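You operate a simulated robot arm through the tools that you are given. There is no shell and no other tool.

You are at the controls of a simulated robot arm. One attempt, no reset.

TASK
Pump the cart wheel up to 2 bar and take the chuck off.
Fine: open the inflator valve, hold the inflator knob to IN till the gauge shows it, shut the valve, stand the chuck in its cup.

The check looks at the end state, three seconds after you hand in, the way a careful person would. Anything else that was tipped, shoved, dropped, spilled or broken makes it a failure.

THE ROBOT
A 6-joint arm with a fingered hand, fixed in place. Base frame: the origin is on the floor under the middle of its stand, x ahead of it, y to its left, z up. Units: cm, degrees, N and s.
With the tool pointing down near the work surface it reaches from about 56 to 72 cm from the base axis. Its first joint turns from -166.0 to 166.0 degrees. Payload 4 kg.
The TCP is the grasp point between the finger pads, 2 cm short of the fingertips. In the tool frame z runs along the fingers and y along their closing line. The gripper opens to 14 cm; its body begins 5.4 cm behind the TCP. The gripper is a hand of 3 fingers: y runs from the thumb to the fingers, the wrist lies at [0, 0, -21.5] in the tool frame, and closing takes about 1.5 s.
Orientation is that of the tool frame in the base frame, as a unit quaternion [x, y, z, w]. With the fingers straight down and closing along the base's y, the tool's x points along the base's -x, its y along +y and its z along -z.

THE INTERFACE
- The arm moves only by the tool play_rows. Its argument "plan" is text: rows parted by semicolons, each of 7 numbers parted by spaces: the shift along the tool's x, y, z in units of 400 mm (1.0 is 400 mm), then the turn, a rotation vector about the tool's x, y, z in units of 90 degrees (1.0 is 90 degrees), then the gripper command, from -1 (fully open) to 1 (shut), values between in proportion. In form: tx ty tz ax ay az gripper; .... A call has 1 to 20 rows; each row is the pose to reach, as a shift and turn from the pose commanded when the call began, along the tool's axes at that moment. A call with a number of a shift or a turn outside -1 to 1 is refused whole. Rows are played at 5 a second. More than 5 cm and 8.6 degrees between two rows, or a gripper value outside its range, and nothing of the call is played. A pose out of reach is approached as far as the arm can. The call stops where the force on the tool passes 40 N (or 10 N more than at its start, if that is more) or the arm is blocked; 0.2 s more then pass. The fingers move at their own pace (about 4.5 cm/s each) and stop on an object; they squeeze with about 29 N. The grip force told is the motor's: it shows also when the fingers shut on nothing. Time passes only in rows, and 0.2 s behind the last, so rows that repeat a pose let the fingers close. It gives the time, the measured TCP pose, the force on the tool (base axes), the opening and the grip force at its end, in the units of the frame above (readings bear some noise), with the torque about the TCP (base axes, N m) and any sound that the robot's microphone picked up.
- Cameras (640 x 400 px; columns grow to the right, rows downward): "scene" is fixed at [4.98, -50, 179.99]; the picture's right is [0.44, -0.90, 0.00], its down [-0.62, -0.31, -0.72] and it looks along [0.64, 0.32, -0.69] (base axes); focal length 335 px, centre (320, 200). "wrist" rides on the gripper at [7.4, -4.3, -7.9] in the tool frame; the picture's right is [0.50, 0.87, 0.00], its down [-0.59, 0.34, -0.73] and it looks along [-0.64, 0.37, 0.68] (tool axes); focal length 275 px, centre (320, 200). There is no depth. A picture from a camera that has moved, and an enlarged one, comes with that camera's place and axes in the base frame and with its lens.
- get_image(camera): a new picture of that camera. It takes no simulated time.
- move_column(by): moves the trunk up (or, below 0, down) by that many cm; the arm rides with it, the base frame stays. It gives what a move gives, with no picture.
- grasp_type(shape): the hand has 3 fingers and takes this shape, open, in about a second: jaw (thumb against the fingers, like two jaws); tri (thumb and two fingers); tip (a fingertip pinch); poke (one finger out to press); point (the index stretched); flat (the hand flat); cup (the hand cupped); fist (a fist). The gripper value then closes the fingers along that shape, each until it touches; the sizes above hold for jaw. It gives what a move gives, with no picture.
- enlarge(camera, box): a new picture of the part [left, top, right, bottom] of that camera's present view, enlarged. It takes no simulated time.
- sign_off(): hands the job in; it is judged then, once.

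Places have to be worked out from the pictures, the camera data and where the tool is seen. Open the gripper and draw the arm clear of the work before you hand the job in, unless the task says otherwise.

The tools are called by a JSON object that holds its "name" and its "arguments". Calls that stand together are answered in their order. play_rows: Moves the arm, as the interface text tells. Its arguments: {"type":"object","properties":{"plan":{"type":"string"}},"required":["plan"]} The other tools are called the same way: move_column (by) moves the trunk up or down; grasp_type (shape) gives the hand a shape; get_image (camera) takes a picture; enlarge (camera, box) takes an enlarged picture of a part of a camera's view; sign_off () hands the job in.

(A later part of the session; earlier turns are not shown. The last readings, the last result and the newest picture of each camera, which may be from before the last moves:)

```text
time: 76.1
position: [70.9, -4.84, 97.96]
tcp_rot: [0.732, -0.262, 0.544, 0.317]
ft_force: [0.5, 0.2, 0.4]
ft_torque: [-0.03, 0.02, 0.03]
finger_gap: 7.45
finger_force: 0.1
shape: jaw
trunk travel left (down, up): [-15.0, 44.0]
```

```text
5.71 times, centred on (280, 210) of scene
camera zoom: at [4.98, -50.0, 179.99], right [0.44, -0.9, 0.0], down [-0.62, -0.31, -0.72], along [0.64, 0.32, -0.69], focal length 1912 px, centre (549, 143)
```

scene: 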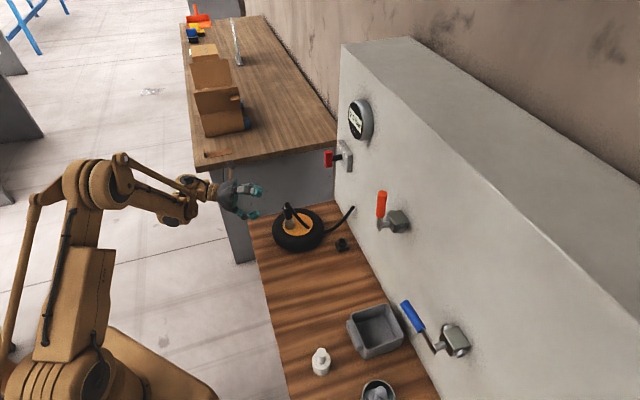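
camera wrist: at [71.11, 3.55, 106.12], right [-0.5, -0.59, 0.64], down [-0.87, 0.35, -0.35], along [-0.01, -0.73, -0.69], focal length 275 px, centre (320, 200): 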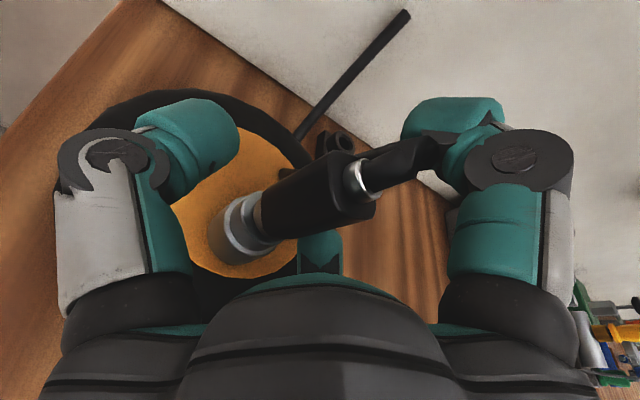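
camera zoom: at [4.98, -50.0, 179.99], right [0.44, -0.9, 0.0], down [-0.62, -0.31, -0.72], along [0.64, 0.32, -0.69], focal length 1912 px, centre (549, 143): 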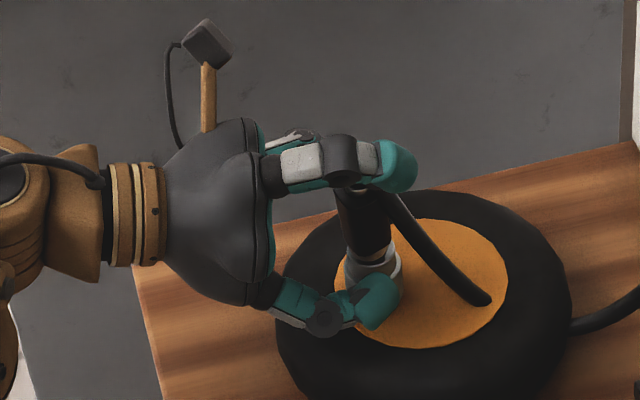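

The grip sits centred at the TCP in the view. I close the fingers on it.

{"name": "play_rows", "arguments": {"plan": "0 0 0 0 0 0 0.2; 0 0 0 0 0 0 0.5; 0 0 0 0 0 0 1; 0 0 0 0 0 0 1; 0 0 0 0 0 0 1; 0 0 0 0 0 0 1; 0 0 0 0 0 0 1; 0 0 0 0 0 0 1"}}

{"name": "get_image", "arguments": {"camera": "wrist"}}

{"name": "enlarge", "arguments": {"camera": "scene", "box": [240, 175, 320, 245]}}

```text
time: 77.9
position: [70.9, -4.93, 98.14]
tcp_rot: [0.731, -0.263, 0.544, 0.317]
ft_force: [1.3, -8.1, 3.1]
ft_torque: [-0.31, -0.04, -0.04]
finger_gap: 3.6
finger_force: 28.6
shape: jaw
trunk travel left (down, up): [-15.0, 44.0]
```

```text
taken
camera wrist: at [71.07, 3.44, 106.14], right [-0.5, -0.59, 0.64], down [-0.87, 0.35, -0.35], along [-0.01, -0.73, -0.69], focal length 275 px, centre (320, 200)
```

wrist: 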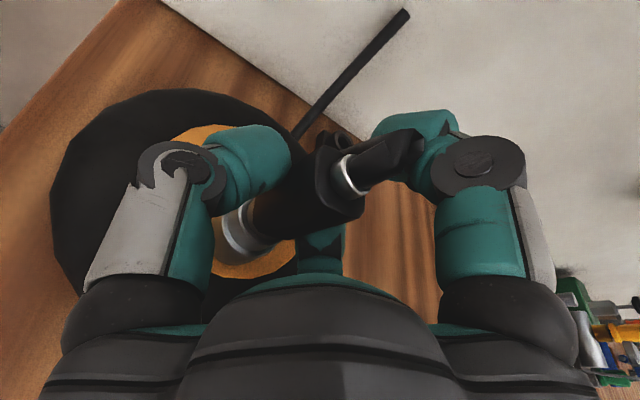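

```text
5.71 times, centred on (280, 210) of scene
camera zoom: at [4.98, -50.0, 179.99], right [0.44, -0.9, 0.0], down [-0.62, -0.31, -0.72], along [0.64, 0.32, -0.69], focal length 1912 px, centre (549, 143)
```

zoom: 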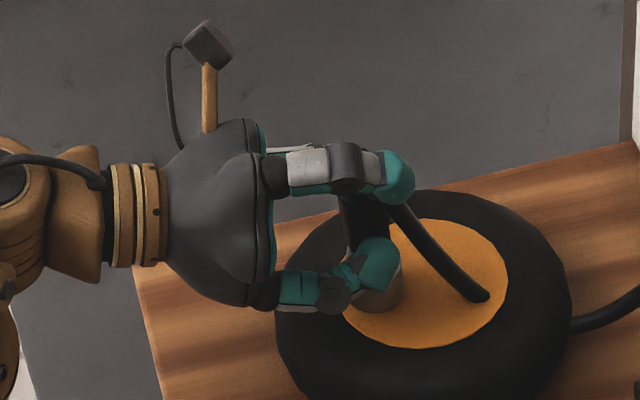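

Contact on all sides (28.6 N, gap 3.6). I lift gently straight up 2 cm to test whether the chuck comes along.

{"name": "play_rows", "arguments": {"plan": "0.0096 0.0018 -0.0021 0 0 0 1; 0.0192 0.0035 -0.0042 0 0 0 1; 0.0288 0.0053 -0.0062 0 0 0 1; 0.0385 0.007 -0.0083 0 0 0 1; 0.048 0.0088 -0.0104 0 0 0 1"}}

{"name": "get_image", "arguments": {"camera": "wrist"}}

{"name": "enlarge", "arguments": {"camera": "scene", "box": [240, 175, 320, 245]}}

```text
time: 79.1
position: [70.83, -4.75, 100.24]
tcp_rot: [0.731, -0.262, 0.544, 0.318]
ft_force: [-3.1, -2.7, 2.9]
ft_torque: [-0.15, 0.17, -0.02]
finger_gap: 3.45
finger_force: 28.8
shape: jaw
trunk travel left (down, up): [-15.0, 44.0]
```

```text
taken
camera wrist: at [71.08, 3.54, 108.16], right [-0.5, -0.59, 0.64], down [-0.87, 0.35, -0.35], along [-0.01, -0.73, -0.69], focal length 275 px, centre (320, 200)
```

wrist: 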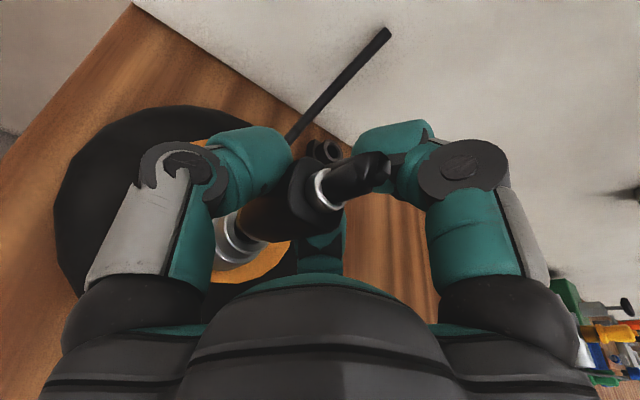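

```text
5.71 times, centred on (280, 210) of scene
camera zoom: at [4.98, -50.0, 179.99], right [0.44, -0.9, 0.0], down [-0.62, -0.31, -0.72], along [0.64, 0.32, -0.69], focal length 1912 px, centre (549, 143)
```

zoom: 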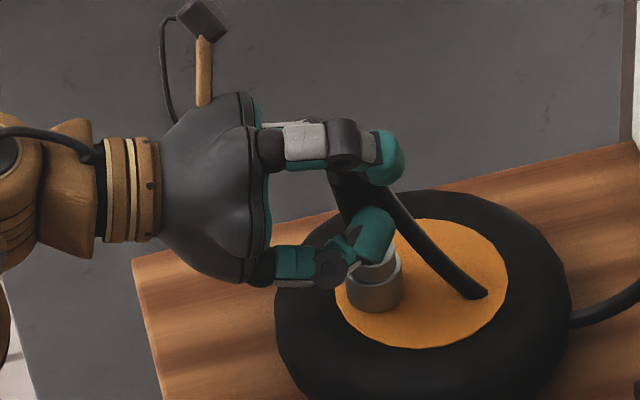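

{"name": "enlarge", "arguments": {"camera": "wrist", "box": [180, 100, 420, 280]}}

{"name": "enlarge", "arguments": {"camera": "scene", "box": [270, 185, 310, 220]}}

```text
2.22 times, centred on (300, 190) of wrist
camera zoom: at [71.08, 3.54, 108.16], right [-0.5, -0.59, 0.64], down [-0.87, 0.35, -0.35], along [-0.01, -0.73, -0.69], focal length 612 px, centre (364, 222)
```

zoom: 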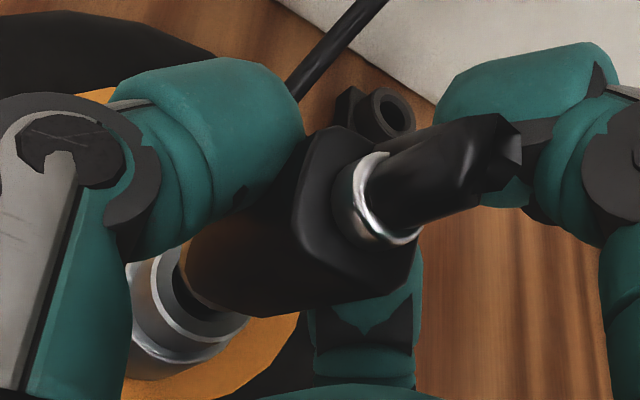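

```text
11.43 times, centred on (290, 202) of scene
camera zoom: at [4.98, -50.0, 179.99], right [0.44, -0.9, 0.0], down [-0.62, -0.31, -0.72], along [0.64, 0.32, -0.69], focal length 3824 px, centre (663, 171)
```

zoom: 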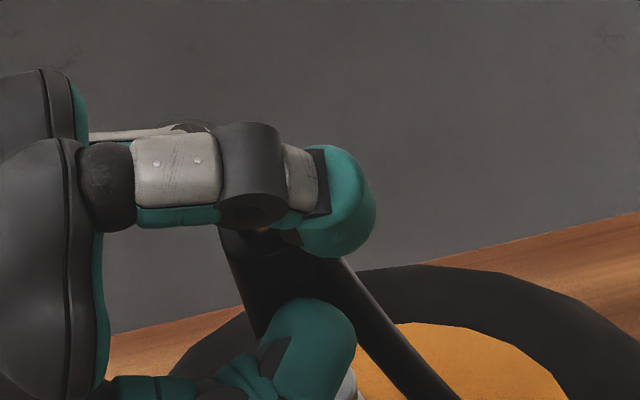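

The upper finger rests on the hose stub and the chuck seems to have slid partly in the grip. I lift another 2 cm and compare.

{"name": "play_rows", "arguments": {"plan": "0.0096 0.0018 -0.0021 0 0 0 1; 0.0192 0.0035 -0.0042 0 0 0 1; 0.0288 0.0053 -0.0062 0 0 0 1; 0.0385 0.007 -0.0083 0 0 0 1; 0.048 0.0088 -0.0104 0 0 0 1"}}

{"name": "get_image", "arguments": {"camera": "wrist"}}

{"name": "enlarge", "arguments": {"camera": "scene", "box": [240, 175, 320, 245]}}

```text
time: 80.3
position: [70.79, -4.88, 101.99]
tcp_rot: [0.731, -0.262, 0.544, 0.317]
ft_force: [-0.3, -0.3, -0.8]
ft_torque: [0.0, 0.02, -0.02]
finger_gap: 3.26
finger_force: 29.2
shape: jaw
trunk travel left (down, up): [-15.0, 44.0]
```

```text
taken
camera wrist: at [71.12, 3.56, 110.07], right [-0.5, -0.59, 0.64], down [-0.87, 0.35, -0.35], along [-0.01, -0.73, -0.69], focal length 275 px, centre (320, 200)
```

wrist: 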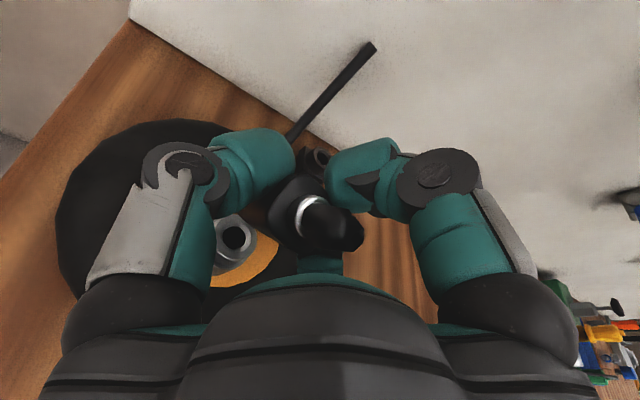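

```text
5.71 times, centred on (280, 210) of scene
camera zoom: at [4.98, -50.0, 179.99], right [0.44, -0.9, 0.0], down [-0.62, -0.31, -0.72], along [0.64, 0.32, -0.69], focal length 1912 px, centre (549, 143)
```

zoom: 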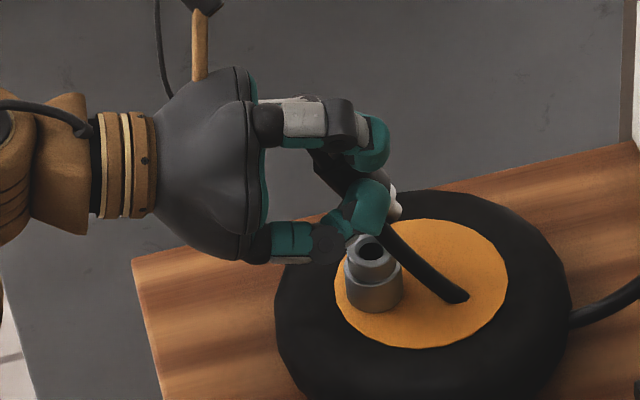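

The chuck is out of the socket (its hole is visible) and in the hand, but it has tilted nozzle-forward. I look closely before moving further.

{"name": "enlarge", "arguments": {"camera": "wrist", "box": [180, 120, 400, 290]}}

{"name": "enlarge", "arguments": {"camera": "scene", "box": [262, 185, 312, 220]}}

```text
2.35 times, centred on (290, 205) of wrist
camera zoom: at [71.12, 3.56, 110.07], right [-0.5, -0.59, 0.64], down [-0.87, 0.35, -0.35], along [-0.01, -0.73, -0.69], focal length 648 px, centre (391, 188)
```

zoom: 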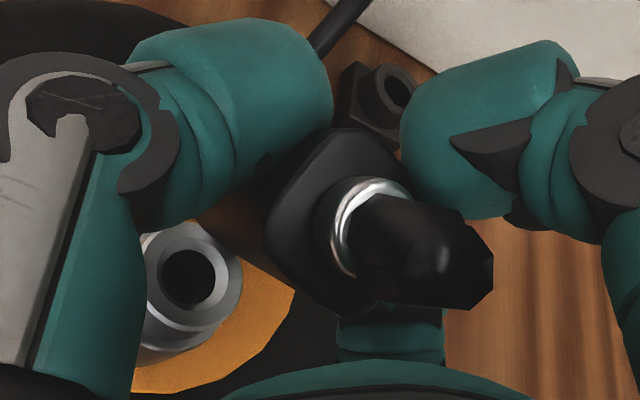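

```text
11.43 times, centred on (287, 202) of scene
camera zoom: at [4.98, -50.0, 179.99], right [0.44, -0.9, 0.0], down [-0.62, -0.31, -0.72], along [0.64, 0.32, -0.69], focal length 3824 px, centre (697, 171)
```

zoom: 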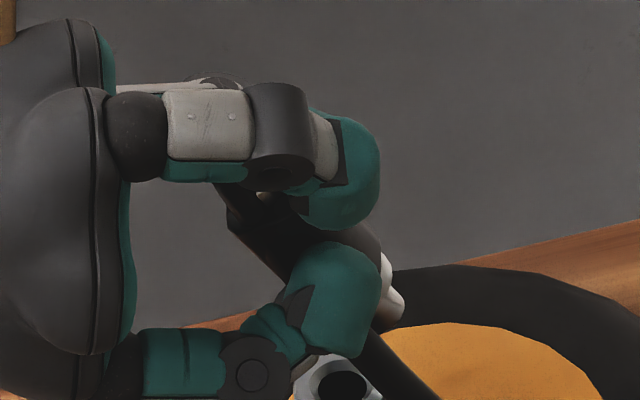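

The handle is now seated between all three fingers but tilted roughly 40°, nozzle forward. I lift it slowly another 6 cm, well clear, to measure the tilt.

{"name": "play_rows", "arguments": {"plan": "0.0192 0.0035 -0.0042 0 0 0 1; 0.0385 0.007 -0.0083 0 0 0 1; 0.0577 0.0105 -0.0124 0 0 0 1; 0.077 0.014 -0.0166 0 0 0 1; 0.0962 0.0176 -0.0207 0 0 0 1; 0.1154 0.0211 -0.0249 0 0 0 1; 0.1442 0.0264 -0.0311 0 0 0 1"}}

{"name": "get_image", "arguments": {"camera": "wrist"}}

{"name": "enlarge", "arguments": {"camera": "scene", "box": [230, 140, 330, 220]}}

{"name": "get_image", "arguments": {"camera": "scene"}}

```text
time: 81.9
position: [70.94, -4.85, 108.08]
tcp_rot: [0.731, -0.262, 0.544, 0.317]
ft_force: [-0.1, 0.5, -1.0]
ft_torque: [0.03, 0.03, -0.02]
finger_gap: 3.23
finger_force: 28.7
shape: jaw
trunk travel left (down, up): [-15.0, 44.0]
```

```text
taken
camera wrist: at [71.17, 3.52, 116.14], right [-0.5, -0.59, 0.64], down [-0.87, 0.35, -0.35], along [-0.01, -0.73, -0.69], focal length 275 px, centre (320, 200)
```

wrist: 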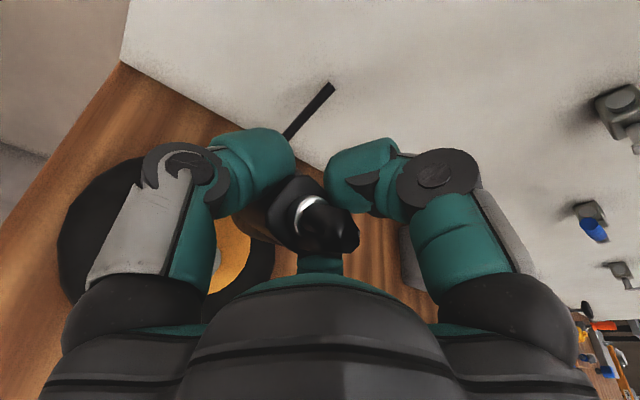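

```text
5.00 times, centred on (280, 180) of scene
camera zoom: at [4.98, -50.0, 179.99], right [0.44, -0.9, 0.0], down [-0.62, -0.31, -0.72], along [0.64, 0.32, -0.69], focal length 1673 px, centre (520, 300)
```

zoom: 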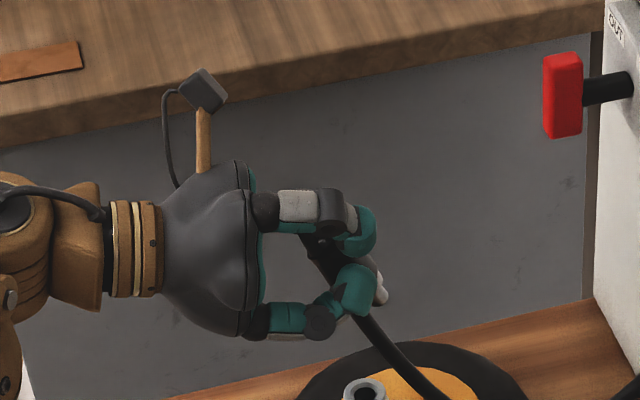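

```text
taken
```

scene: 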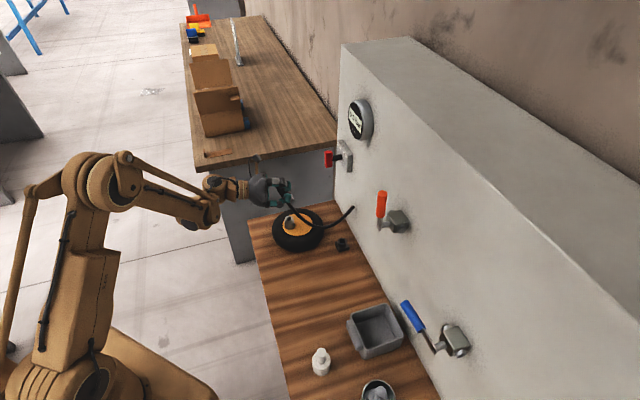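

{"name": "enlarge", "arguments": {"camera": "scene", "box": [280, 175, 320, 205]}}

{"name": "enlarge", "arguments": {"camera": "wrist", "box": [220, 140, 400, 280]}}

```text
13.33 times, centred on (300, 190) of scene
camera zoom: at [4.98, -50.0, 179.99], right [0.44, -0.9, 0.0], down [-0.62, -0.31, -0.72], along [0.64, 0.32, -0.69], focal length 4462 px, centre (587, 333)
```

zoom: 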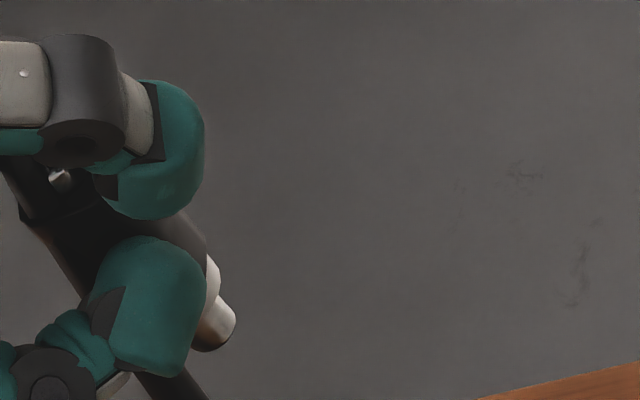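

```text
2.86 times, centred on (310, 210) of wrist
camera zoom: at [71.17, 3.52, 116.14], right [-0.5, -0.59, 0.64], down [-0.87, 0.35, -0.35], along [-0.01, -0.73, -0.69], focal length 786 px, centre (349, 171)
```

zoom: 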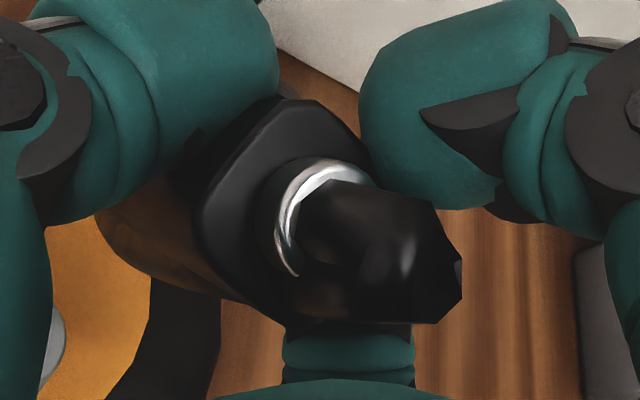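

The chuck holds steady in the grip. I pitch the hand 40° downward about the grasp point so the chuck comes closer to upright, then measure it again.

{"name": "play_rows", "arguments": {"plan": "0 0 0 0 -0.074 0 1; 0 0 0 0 -0.148 0 1; 0 0 0 0 -0.222 0 1; 0 0 0 0 -0.296 0 1; 0 0 0 0 -0.37 0 1; 0 0 0 0 -0.444 0 1"}}

{"name": "enlarge", "arguments": {"camera": "scene", "box": [250, 160, 330, 220]}}

{"name": "get_image", "arguments": {"camera": "wrist"}}

```text
time: 83.3
position: [70.97, -4.86, 108.15]
tcp_rot: [0.873, -0.355, 0.26, 0.209]
ft_force: [0.1, -0.1, -0.8]
ft_torque: [-0.05, -0.02, -0.01]
finger_gap: 3.25
finger_force: 29.1
shape: jaw
trunk travel left (down, up): [-15.0, 44.0]
```

```text
6.67 times, centred on (290, 190) of scene
camera zoom: at [4.98, -50.0, 179.99], right [0.44, -0.9, 0.0], down [-0.62, -0.31, -0.72], along [0.64, 0.32, -0.69], focal length 2231 px, centre (520, 267)
```

zoom: 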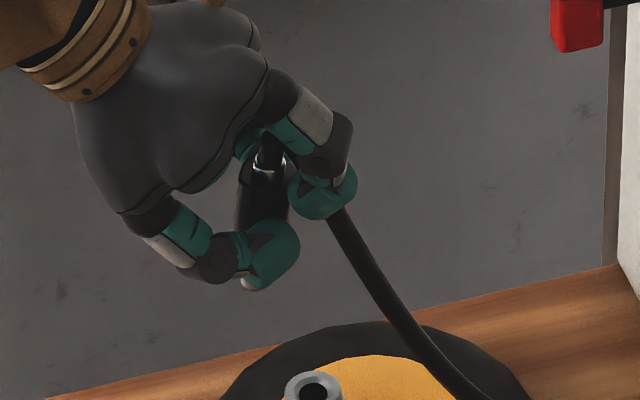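

```text
taken
camera wrist: at [76.24, -1.56, 117.94], right [-0.32, -0.83, 0.46], down [-0.83, 0.48, 0.28], along [-0.45, -0.29, -0.85], focal length 275 px, centre (320, 200)
```

wrist: 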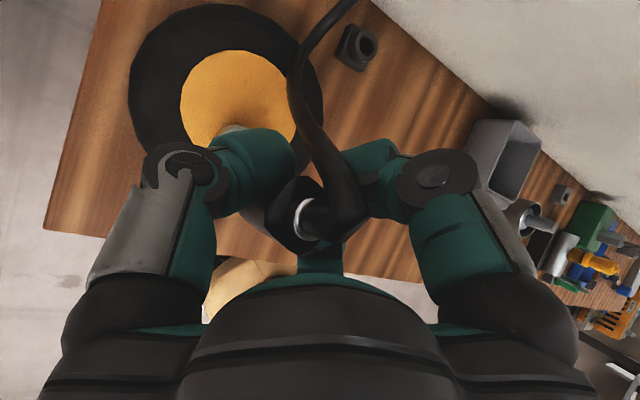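

{"name": "enlarge", "arguments": {"camera": "scene", "box": [270, 172, 310, 207]}}

{"name": "enlarge", "arguments": {"camera": "wrist", "box": [220, 140, 400, 280]}}

```text
11.43 times, centred on (290, 190) of scene
camera zoom: at [4.98, -50.0, 179.99], right [0.44, -0.9, 0.0], down [-0.62, -0.31, -0.72], along [0.64, 0.32, -0.69], focal length 3824 px, centre (663, 320)
```

zoom: 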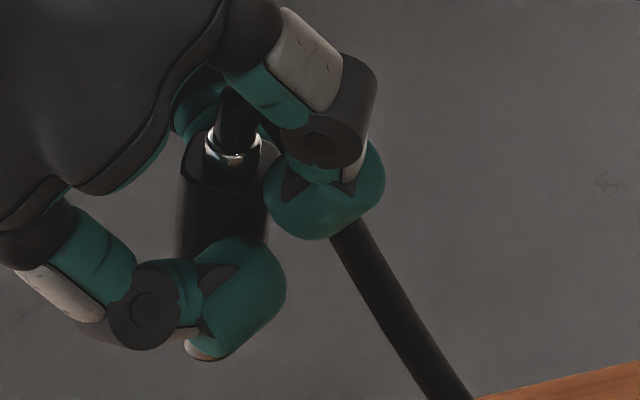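

```text
2.86 times, centred on (310, 210) of wrist
camera zoom: at [76.24, -1.56, 117.94], right [-0.32, -0.83, 0.46], down [-0.83, 0.48, 0.28], along [-0.45, -0.29, -0.85], focal length 786 px, centre (349, 171)
```

zoom: 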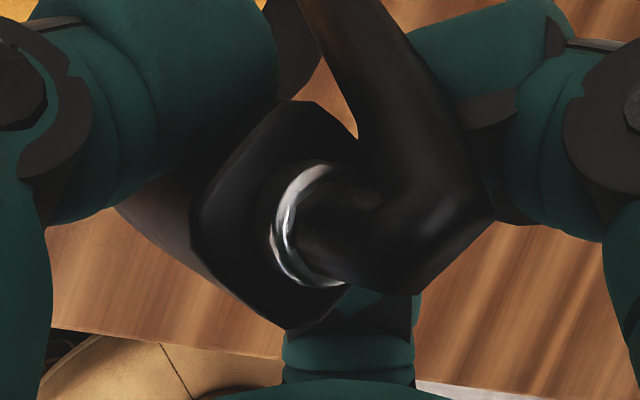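

With the hand pitched down the chuck is nearly upright: nozzle leaning about 8–9° back toward the robot in both views. I pitch back up 8.5° to square it.

{"name": "play_rows", "arguments": {"plan": "0 0 0 0 0.047 0 1; 0 0 0 0 0.094 0 1; 0 0 0 0 0.094 0 1"}}

{"name": "enlarge", "arguments": {"camera": "scene", "box": [270, 172, 310, 207]}}

{"name": "enlarge", "arguments": {"camera": "wrist", "box": [220, 0, 400, 280]}}

{"name": "enlarge", "arguments": {"camera": "scene", "box": [322, 230, 362, 260]}}

```text
time: 84.1
position: [70.92, -4.9, 108.04]
tcp_rot: [0.851, -0.339, 0.325, 0.234]
ft_force: [-0.6, -0.2, -0.2]
ft_torque: [-0.02, -0.02, -0.02]
finger_gap: 3.25
finger_force: 28.8
shape: jaw
trunk travel left (down, up): [-15.0, 44.0]
```

```text
11.43 times, centred on (290, 190) of scene
camera zoom: at [4.98, -50.0, 179.99], right [0.44, -0.9, 0.0], down [-0.62, -0.31, -0.72], along [0.64, 0.32, -0.69], focal length 3824 px, centre (663, 320)
```

zoom: 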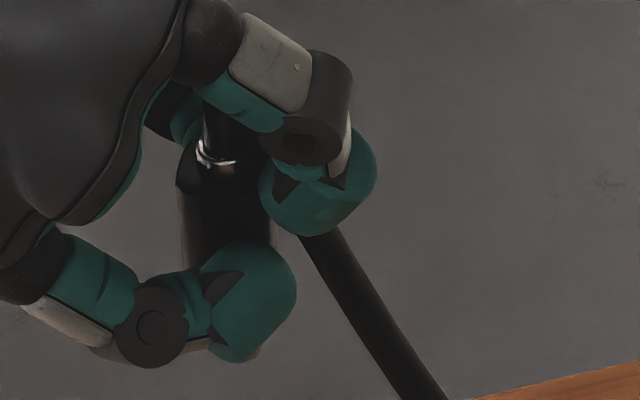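

```text
1.43 times, centred on (310, 140) of wrist
camera zoom: at [75.14, -0.36, 117.95], right [-0.35, -0.78, 0.51], down [-0.87, 0.48, 0.14], along [-0.36, -0.39, -0.85], focal length 393 px, centre (334, 286)
```

zoom: 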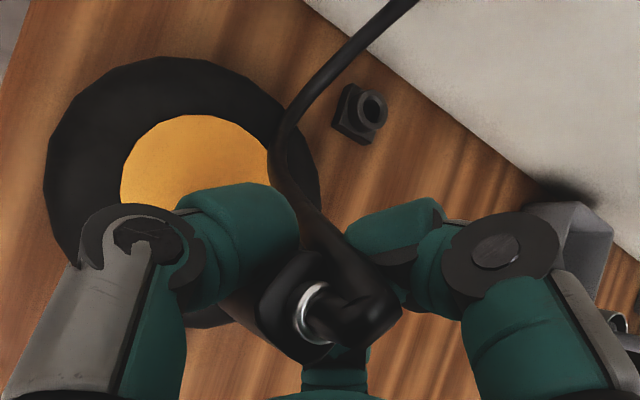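

```text
13.33 times, centred on (342, 245) of scene
camera zoom: at [4.98, -50.0, 179.99], right [0.44, -0.9, 0.0], down [-0.62, -0.31, -0.72], along [0.64, 0.32, -0.69], focal length 4462 px, centre (27, -400)
```

zoom: 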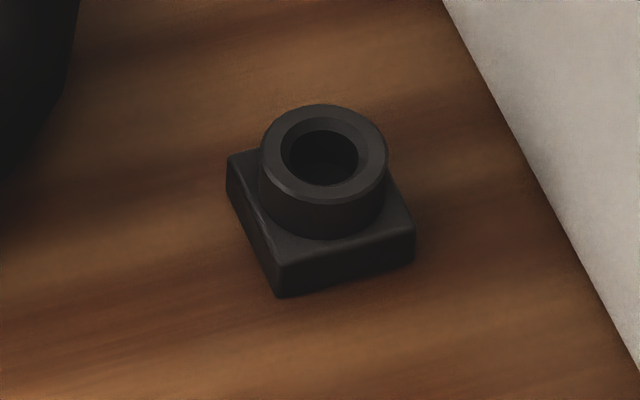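

{"name": "enlarge", "arguments": {"camera": "wrist", "box": [260, 160, 380, 260]}}

{"name": "enlarge", "arguments": {"camera": "wrist", "box": [300, 30, 380, 110]}}

```text
4.00 times, centred on (320, 210) of wrist
camera zoom: at [75.14, -0.36, 117.95], right [-0.35, -0.78, 0.51], down [-0.87, 0.48, 0.14], along [-0.36, -0.39, -0.85], focal length 1101 px, centre (320, 160)
```

zoom: 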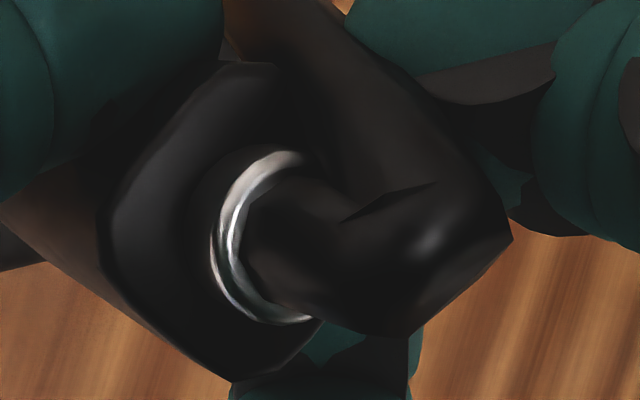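

```text
5.00 times, centred on (340, 70) of wrist
camera zoom: at [75.14, -0.36, 117.95], right [-0.35, -0.78, 0.51], down [-0.87, 0.48, 0.14], along [-0.36, -0.39, -0.85], focal length 1376 px, centre (220, 850)
```

zoom: 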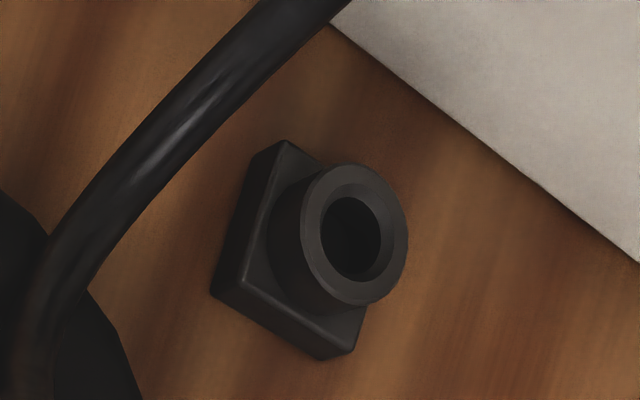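

The chuck now hangs upright within about 2°, its axis about 1.4 cm off the TCP. Both views put the cup's ring top at (74.95, −23.85, 88.1) with a 2 cm hole. I carry the chuck over at this height, yawing −10° to keep clear of the wall.

{"name": "play_rows", "arguments": {"plan": "0.0268 0.0267 0.0351 -0.0079 -0.002 0.0075 1; 0.0537 0.0533 0.0703 -0.0158 -0.004 0.0151 1; 0.0805 0.08 0.1054 -0.0237 -0.0059 0.0226 1; 0.1073 0.1066 0.1405 -0.0316 -0.0079 0.0302 1; 0.1342 0.1333 0.1757 -0.0396 -0.0099 0.0377 1; 0.161 0.1599 0.2108 -0.0475 -0.0119 0.0452 1; 0.1878 0.1866 0.2459 -0.0554 -0.0139 0.0528 1; 0.2146 0.2132 0.281 -0.0633 -0.0158 0.0603 1; 0.2415 0.2399 0.3162 -0.0712 -0.0178 0.0679 1; 0.2683 0.2665 0.3513 -0.0791 -0.0198 0.0754 1; 0.2683 0.2665 0.3513 -0.0791 -0.0198 0.0754 1"}}

{"name": "get_image", "arguments": {"camera": "scene"}}

{"name": "get_image", "arguments": {"camera": "wrist"}}

```text
time: 86.5
position: [74.65, -25.22, 108.14]
tcp_rot: [0.818, -0.412, 0.304, 0.262]
ft_force: [0.6, 0.1, -1.0]
ft_torque: [-0.01, 0.01, 0.0]
finger_gap: 3.26
finger_force: 28.7
shape: jaw
trunk travel left (down, up): [-15.0, 44.0]
```

```text
taken
```

scene: 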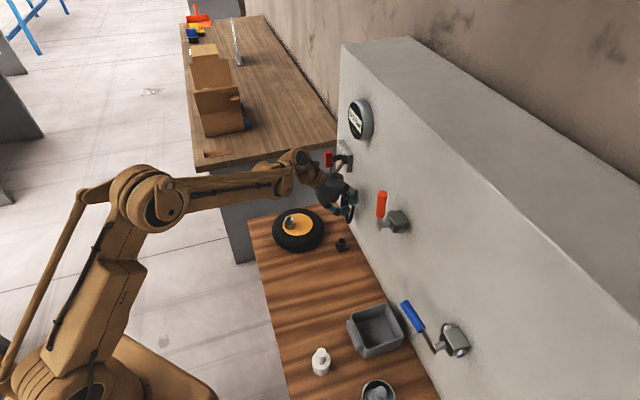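

```text
taken
camera wrist: at [79.62, -21.47, 117.99], right [-0.48, -0.71, 0.51], down [-0.77, 0.62, 0.14], along [-0.42, -0.32, -0.85], focal length 275 px, centre (320, 200)
```

wrist: 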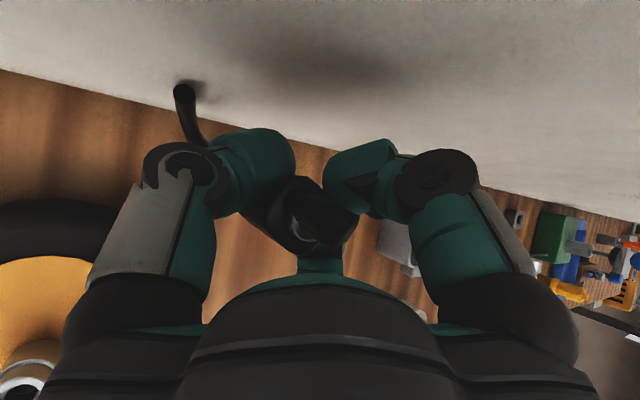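

The chuck is over the cup area, still firmly held. I lower it 9 cm to hover with the nozzle a few cm above the cup and inspect the alignment.

{"name": "play_rows", "arguments": {"plan": "-0.0321 -0.008 0.0305 0 0 0 1; -0.0642 -0.016 0.061 0 0 0 1; -0.0963 -0.0241 0.0915 0 0 0 1; -0.1284 -0.0321 0.122 0 0 0 1; -0.1605 -0.0401 0.1525 0 0 0 1; -0.1605 -0.0401 0.1525 0 0 0 1"}}

{"name": "enlarge", "arguments": {"camera": "scene", "box": [310, 190, 390, 260]}}

{"name": "get_image", "arguments": {"camera": "wrist"}}

```text
time: 87.9
position: [74.7, -25.1, 99.09]
tcp_rot: [0.819, -0.412, 0.303, 0.262]
ft_force: [-0.1, 0.7, -0.3]
ft_torque: [-0.03, -0.01, -0.03]
finger_gap: 3.23
finger_force: 28.8
shape: jaw
trunk travel left (down, up): [-15.0, 44.0]
```

```text
5.71 times, centred on (350, 225) of scene
camera zoom: at [4.98, -50.0, 179.99], right [0.44, -0.9, 0.0], down [-0.62, -0.31, -0.72], along [0.64, 0.32, -0.69], focal length 1912 px, centre (149, 57)
```

zoom: 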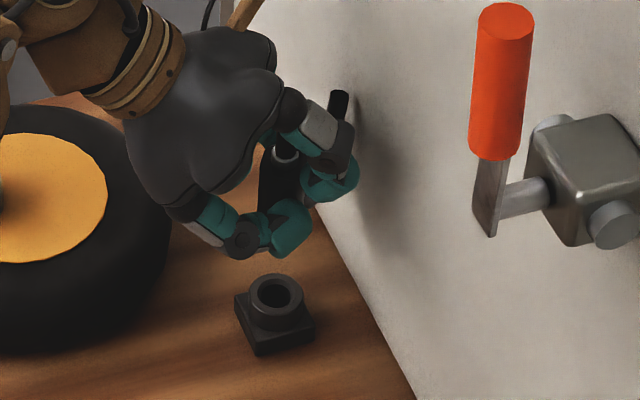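

```text
taken
camera wrist: at [79.62, -21.48, 108.97], right [-0.48, -0.71, 0.51], down [-0.77, 0.62, 0.14], along [-0.42, -0.32, -0.85], focal length 275 px, centre (320, 200)
```

wrist: 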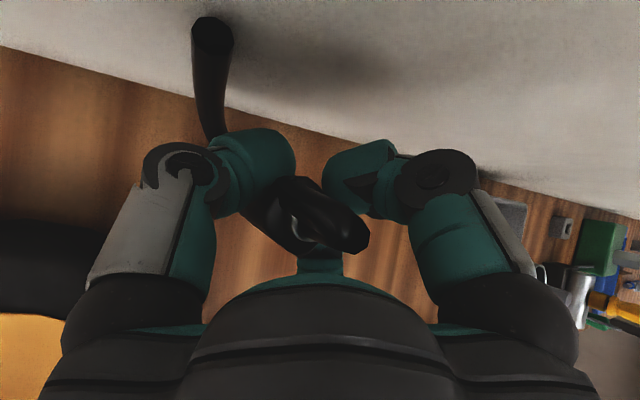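

{"name": "enlarge", "arguments": {"camera": "scene", "box": [335, 205, 375, 240]}}

{"name": "enlarge", "arguments": {"camera": "wrist", "box": [230, 150, 390, 270]}}

```text
11.43 times, centred on (355, 222) of scene
camera zoom: at [4.98, -50.0, 179.99], right [0.44, -0.9, 0.0], down [-0.62, -0.31, -0.72], along [0.64, 0.32, -0.69], focal length 3824 px, centre (-80, -57)
```

zoom: 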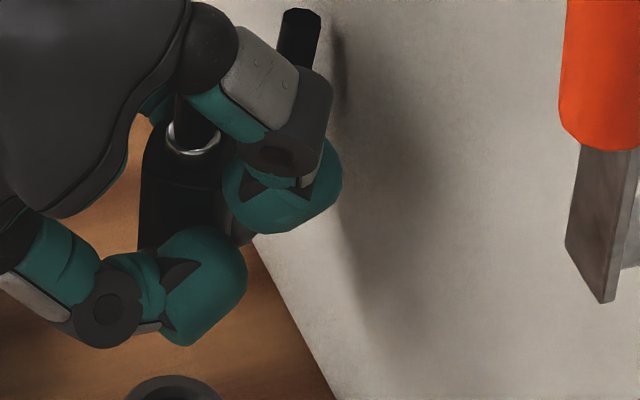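

```text
3.33 times, centred on (310, 210) of wrist
camera zoom: at [79.62, -21.48, 108.97], right [-0.48, -0.71, 0.51], down [-0.77, 0.62, 0.14], along [-0.42, -0.32, -0.85], focal length 918 px, centre (353, 167)
```

zoom: 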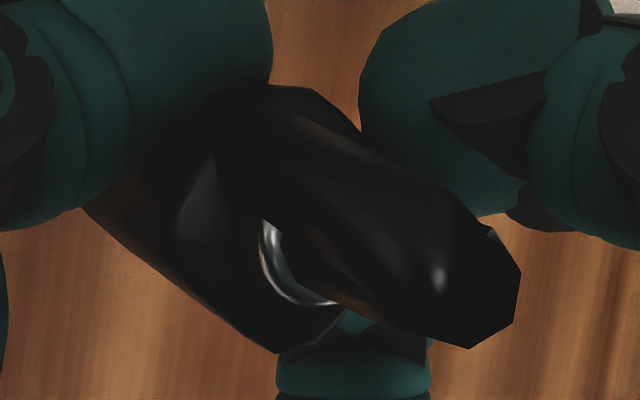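

The collar projects exactly where it should if the chuck axis is over the cup centre, and the handle edges are within about 2° of vertical. I lower 4 cm so the nozzle tip is just above the ring.

{"name": "play_rows", "arguments": {"plan": "-0.0178 -0.0045 0.0169 0 0 0 1; -0.0357 -0.0089 0.0339 0 0 0 1; -0.0535 -0.0134 0.0508 0 0 0 1; -0.0713 -0.0178 0.0678 0 0 0 1; -0.0713 -0.0178 0.0678 0 0 0 1"}}

{"name": "enlarge", "arguments": {"camera": "scene", "box": [325, 205, 375, 250]}}

{"name": "get_image", "arguments": {"camera": "wrist"}}

```text
time: 89.1
position: [74.71, -25.12, 95.06]
tcp_rot: [0.818, -0.412, 0.303, 0.263]
ft_force: [1.1, 0.2, -1.5]
ft_torque: [-0.04, 0.0, -0.01]
finger_gap: 3.21
finger_force: 29.3
shape: jaw
trunk travel left (down, up): [-15.0, 44.0]
```

```text
8.89 times, centred on (350, 228) of scene
camera zoom: at [4.98, -50.0, 179.99], right [0.44, -0.9, 0.0], down [-0.62, -0.31, -0.72], along [0.64, 0.32, -0.69], focal length 2974 px, centre (53, -44)
```

zoom: 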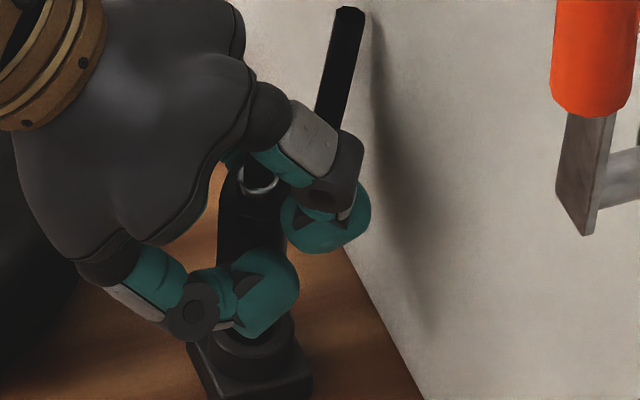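

```text
taken
camera wrist: at [79.59, -21.4, 104.94], right [-0.48, -0.71, 0.51], down [-0.77, 0.62, 0.14], along [-0.42, -0.32, -0.85], focal length 275 px, centre (320, 200)
```

wrist: 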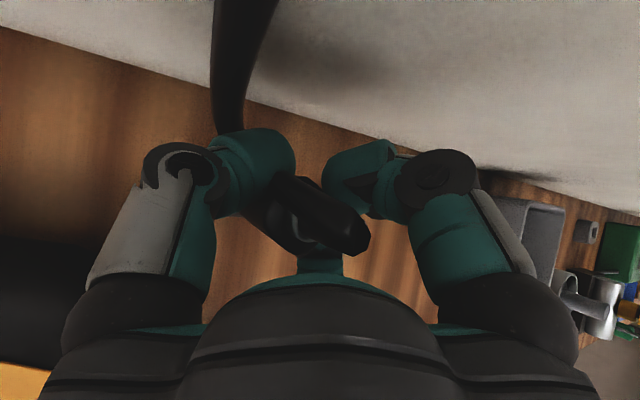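

{"name": "enlarge", "arguments": {"camera": "scene", "box": [334, 228, 364, 254]}}

```text
15.38 times, centred on (349, 241) of scene
camera zoom: at [4.98, -50.0, 179.99], right [0.44, -0.9, 0.0], down [-0.62, -0.31, -0.72], along [0.64, 0.32, -0.69], focal length 5148 px, centre (-126, -431)
```

zoom: 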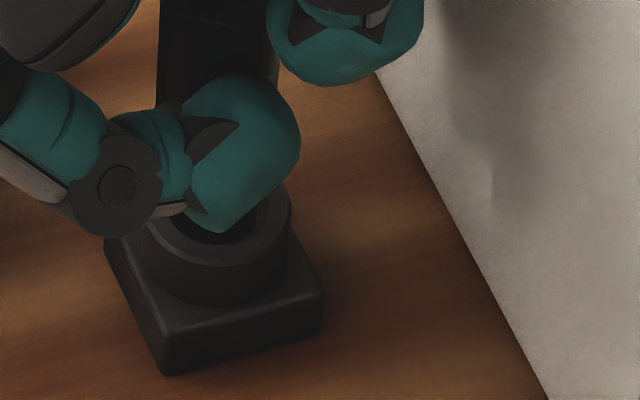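

No contact yet. I descend slowly 2 cm in small steps, watching the force.

{"name": "play_rows", "arguments": {"plan": "-0.0071 -0.0018 0.0068 0 0 0 1; -0.0143 -0.0036 0.0136 0 0 0 1; -0.0214 -0.0054 0.0203 0 0 0 1; -0.0285 -0.0071 0.0271 0 0 0 1; -0.0357 -0.0089 0.0339 0 0 0 1"}}

{"name": "enlarge", "arguments": {"camera": "scene", "box": [325, 205, 375, 255]}}

{"name": "enlarge", "arguments": {"camera": "wrist", "box": [230, 150, 390, 270]}}

```text
time: 90.3
position: [74.65, -25.08, 93.02]
tcp_rot: [0.818, -0.412, 0.304, 0.263]
ft_force: [-0.2, 0.9, -0.1]
ft_torque: [-0.05, -0.02, 0.03]
finger_gap: 3.24
finger_force: 28.9
shape: jaw
trunk travel left (down, up): [-15.0, 44.0]
```

```text
8.00 times, centred on (350, 230) of scene
camera zoom: at [4.98, -50.0, 179.99], right [0.44, -0.9, 0.0], down [-0.62, -0.31, -0.72], along [0.64, 0.32, -0.69], focal length 2677 px, centre (80, -40)
```

zoom: 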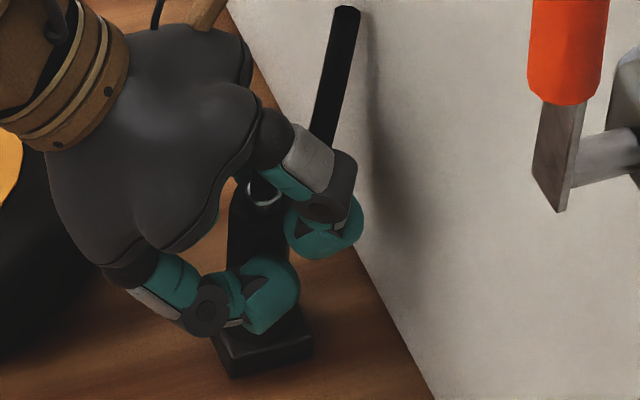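

```text
3.33 times, centred on (310, 210) of wrist
camera zoom: at [79.61, -21.46, 102.97], right [-0.48, -0.71, 0.51], down [-0.77, 0.62, 0.14], along [-0.42, -0.32, -0.85], focal length 918 px, centre (353, 167)
```

zoom: 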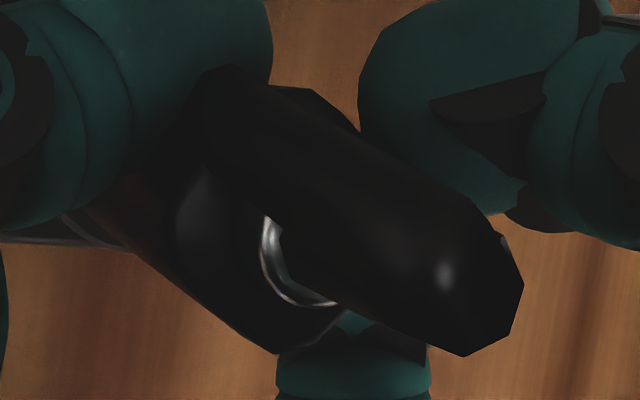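

Still no contact, consistent with the nozzle entering the hole. I continue down in 3 mm steps.

{"name": "play_rows", "arguments": {"plan": "-0.0053 -0.0013 0.0051 0 0 0 1; -0.0107 -0.0027 0.0102 0 0 0 1; -0.016 -0.004 0.0152 0 0 0 1; -0.0214 -0.0054 0.0203 0 0 0 1"}}

{"name": "enlarge", "arguments": {"camera": "scene", "box": [325, 205, 375, 255]}}

{"name": "enlarge", "arguments": {"camera": "wrist", "box": [230, 150, 390, 270]}}

```text
time: 91.2
position: [74.43, -25.13, 92.61]
tcp_rot: [0.818, -0.411, 0.306, 0.263]
ft_force: [3.0, -0.1, 25.0]
ft_torque: [0.15, -0.24, 0.0]
finger_gap: 3.36
finger_force: 28.4
shape: jaw
trunk travel left (down, up): [-15.0, 44.0]
stopped in row 4: the force on the tool passed its limit at 44 N (the readings are from after the stop); the commanded pose is now the measured one
```

```text
8.00 times, centred on (350, 230) of scene
camera zoom: at [4.98, -50.0, 179.99], right [0.44, -0.9, 0.0], down [-0.62, -0.31, -0.72], along [0.64, 0.32, -0.69], focal length 2677 px, centre (80, -40)
```

zoom: 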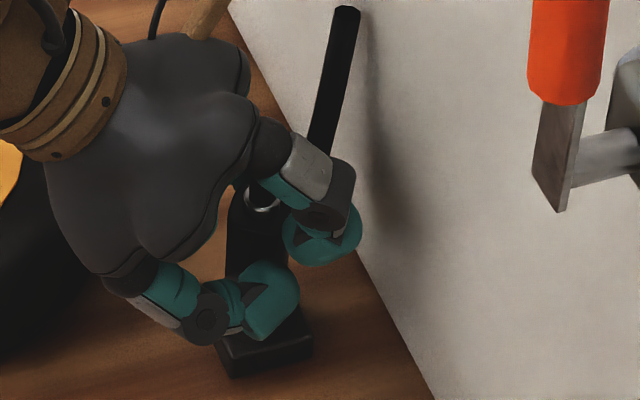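

```text
3.33 times, centred on (310, 210) of wrist
camera zoom: at [79.48, -21.41, 102.56], right [-0.48, -0.71, 0.51], down [-0.77, 0.62, 0.13], along [-0.41, -0.33, -0.85], focal length 918 px, centre (353, 167)
```

zoom: 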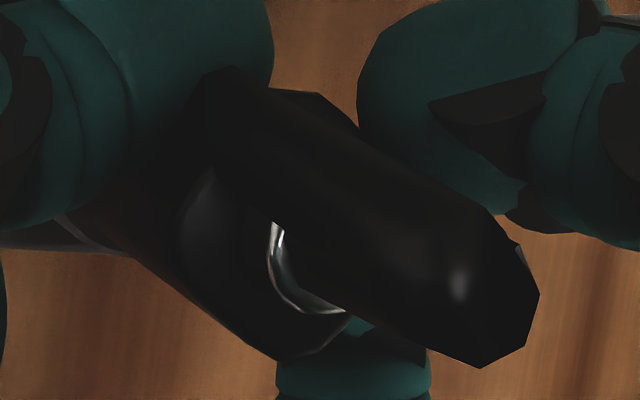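

Contact at z≈92.6, just where the handle should seat on the ring, and well after the nozzle tip would have hit had it missed the hole. I relieve the pressure slightly and open the fingers gradually.

{"name": "play_rows", "arguments": {"plan": "0.0036 0.0009 -0.0034 0 0 0 1; 0.0036 0.0009 -0.0034 0 0 0 0.45; 0.0036 0.0009 -0.0034 0 0 0 0.35; 0.0036 0.0009 -0.0034 0 0 0 0.25; 0.0036 0.0009 -0.0034 0 0 0 0.14; 0.0036 0.0009 -0.0034 0 0 0 0.14; 0.0036 0.0009 -0.0034 0 0 0 0.14"}}

{"name": "enlarge", "arguments": {"camera": "scene", "box": [325, 205, 375, 255]}}

{"name": "get_image", "arguments": {"camera": "wrist"}}

```text
time: 92.8
position: [74.68, -25.2, 92.69]
tcp_rot: [0.818, -0.41, 0.305, 0.263]
ft_force: [1.1, -0.6, 0.3]
ft_torque: [-0.03, -0.03, -0.03]
finger_gap: 5.97
finger_force: 0.0
shape: jaw
trunk travel left (down, up): [-15.0, 44.0]
```

```text
8.00 times, centred on (350, 230) of scene
camera zoom: at [4.98, -50.0, 179.99], right [0.44, -0.9, 0.0], down [-0.62, -0.31, -0.72], along [0.64, 0.32, -0.69], focal length 2677 px, centre (80, -40)
```

zoom: 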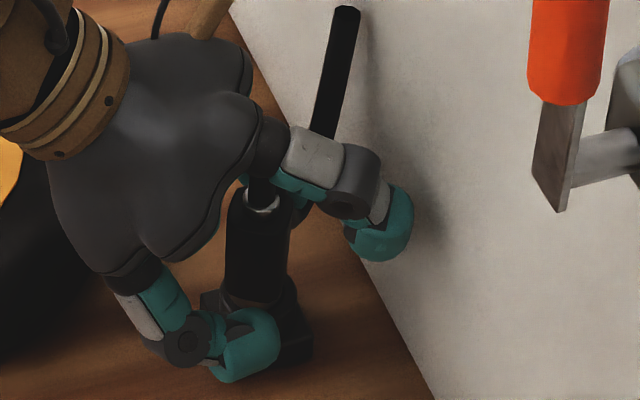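

```text
taken
camera wrist: at [79.64, -21.47, 102.44], right [-0.48, -0.71, 0.51], down [-0.77, 0.62, 0.14], along [-0.42, -0.33, -0.85], focal length 275 px, centre (320, 200)
```

wrist: 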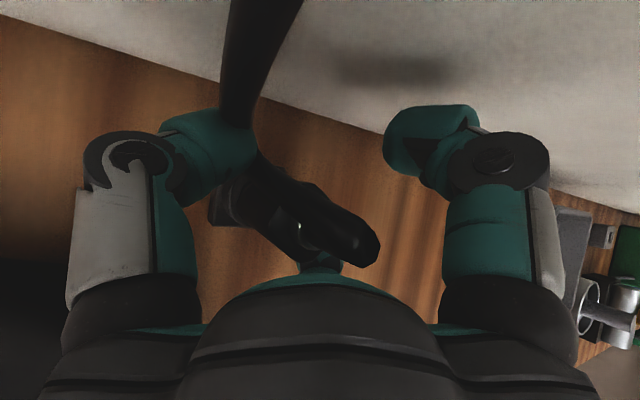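

The chuck stands upright in its cup, free of the fingers. I back the hand straight out along its own axis, slowly at first.

{"name": "play_rows", "arguments": {"plan": "0 0 -0.02 0 0 0 0.14; 0 0 -0.04 0 0 0 0.14; 0 0 -0.06 0 0 0 0.14; 0 0 -0.085 0 0 0 0.14; 0 0 -0.11 0 0 0 0.14"}}

{"name": "enlarge", "arguments": {"camera": "scene", "box": [325, 190, 375, 255]}}

{"name": "get_image", "arguments": {"camera": "wrist"}}

```text
time: 94.0
position: [73.42, -22.14, 95.65]
tcp_rot: [0.818, -0.41, 0.306, 0.262]
ft_force: [0.0, 0.2, -0.6]
ft_torque: [-0.03, -0.04, 0.01]
finger_gap: 5.98
finger_force: 0.0
shape: jaw
trunk travel left (down, up): [-15.0, 44.0]
```

```text
6.15 times, centred on (350, 222) of scene
camera zoom: at [4.98, -50.0, 179.99], right [0.44, -0.9, 0.0], down [-0.62, -0.31, -0.72], along [0.64, 0.32, -0.69], focal length 2059 px, centre (135, 62)
```

zoom: 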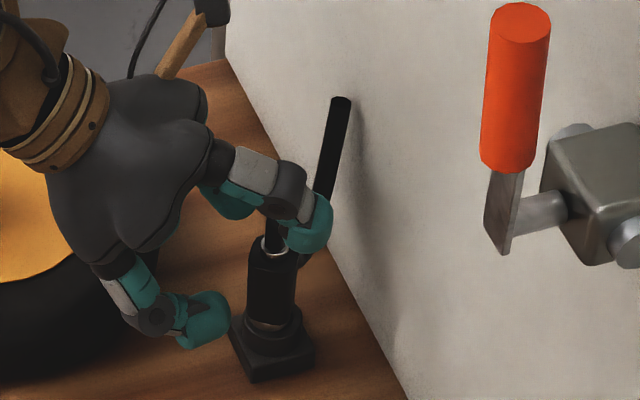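

```text
taken
camera wrist: at [78.38, -18.39, 105.45], right [-0.48, -0.71, 0.51], down [-0.77, 0.62, 0.14], along [-0.42, -0.33, -0.85], focal length 275 px, centre (320, 200)
```

wrist: 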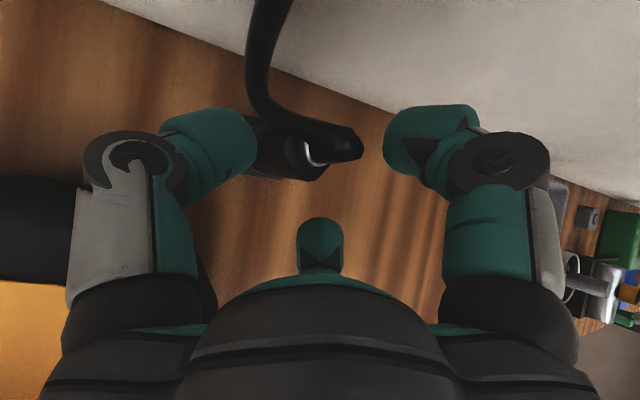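

The chuck is standing on its own. I open the fingers wider for clearance, then continue backing out.

{"name": "play_rows", "arguments": {"plan": "0 0 0 0 0 0 0; 0 0 0 0 0 0 -0.2; 0 0 0 0 0 0 -0.3; 0 0 -0.03 0 0 0 -0.3; 0 0 -0.06 0 0 0 -0.3; 0 0 -0.1 0 0 0 -0.3; 0 0 -0.14 0 0 0 -0.3"}}

{"name": "enlarge", "arguments": {"camera": "scene", "box": [310, 180, 390, 260]}}

{"name": "get_image", "arguments": {"camera": "wrist"}}

```text
time: 95.6
position: [71.86, -18.43, 99.32]
tcp_rot: [0.818, -0.41, 0.305, 0.263]
ft_force: [-0.1, -0.1, 0.0]
ft_torque: [0.01, -0.02, -0.02]
finger_gap: 9.03
finger_force: 0.0
shape: jaw
trunk travel left (down, up): [-15.0, 44.0]
```

```text
5.00 times, centred on (350, 220) of scene
camera zoom: at [4.98, -50.0, 179.99], right [0.44, -0.9, 0.0], down [-0.62, -0.31, -0.72], along [0.64, 0.32, -0.69], focal length 1673 px, centre (170, 100)
```

zoom: 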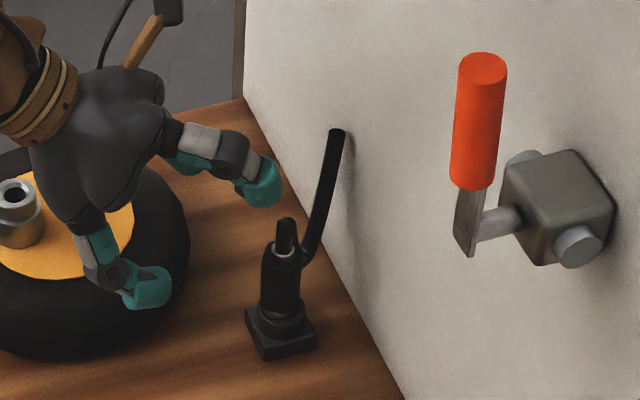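

```text
taken
camera wrist: at [76.71, -14.6, 109.23], right [-0.48, -0.71, 0.51], down [-0.77, 0.62, 0.14], along [-0.42, -0.33, -0.85], focal length 275 px, centre (320, 200)
```

wrist: 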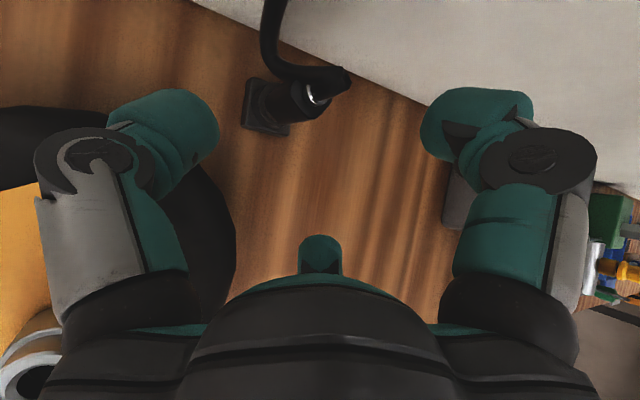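

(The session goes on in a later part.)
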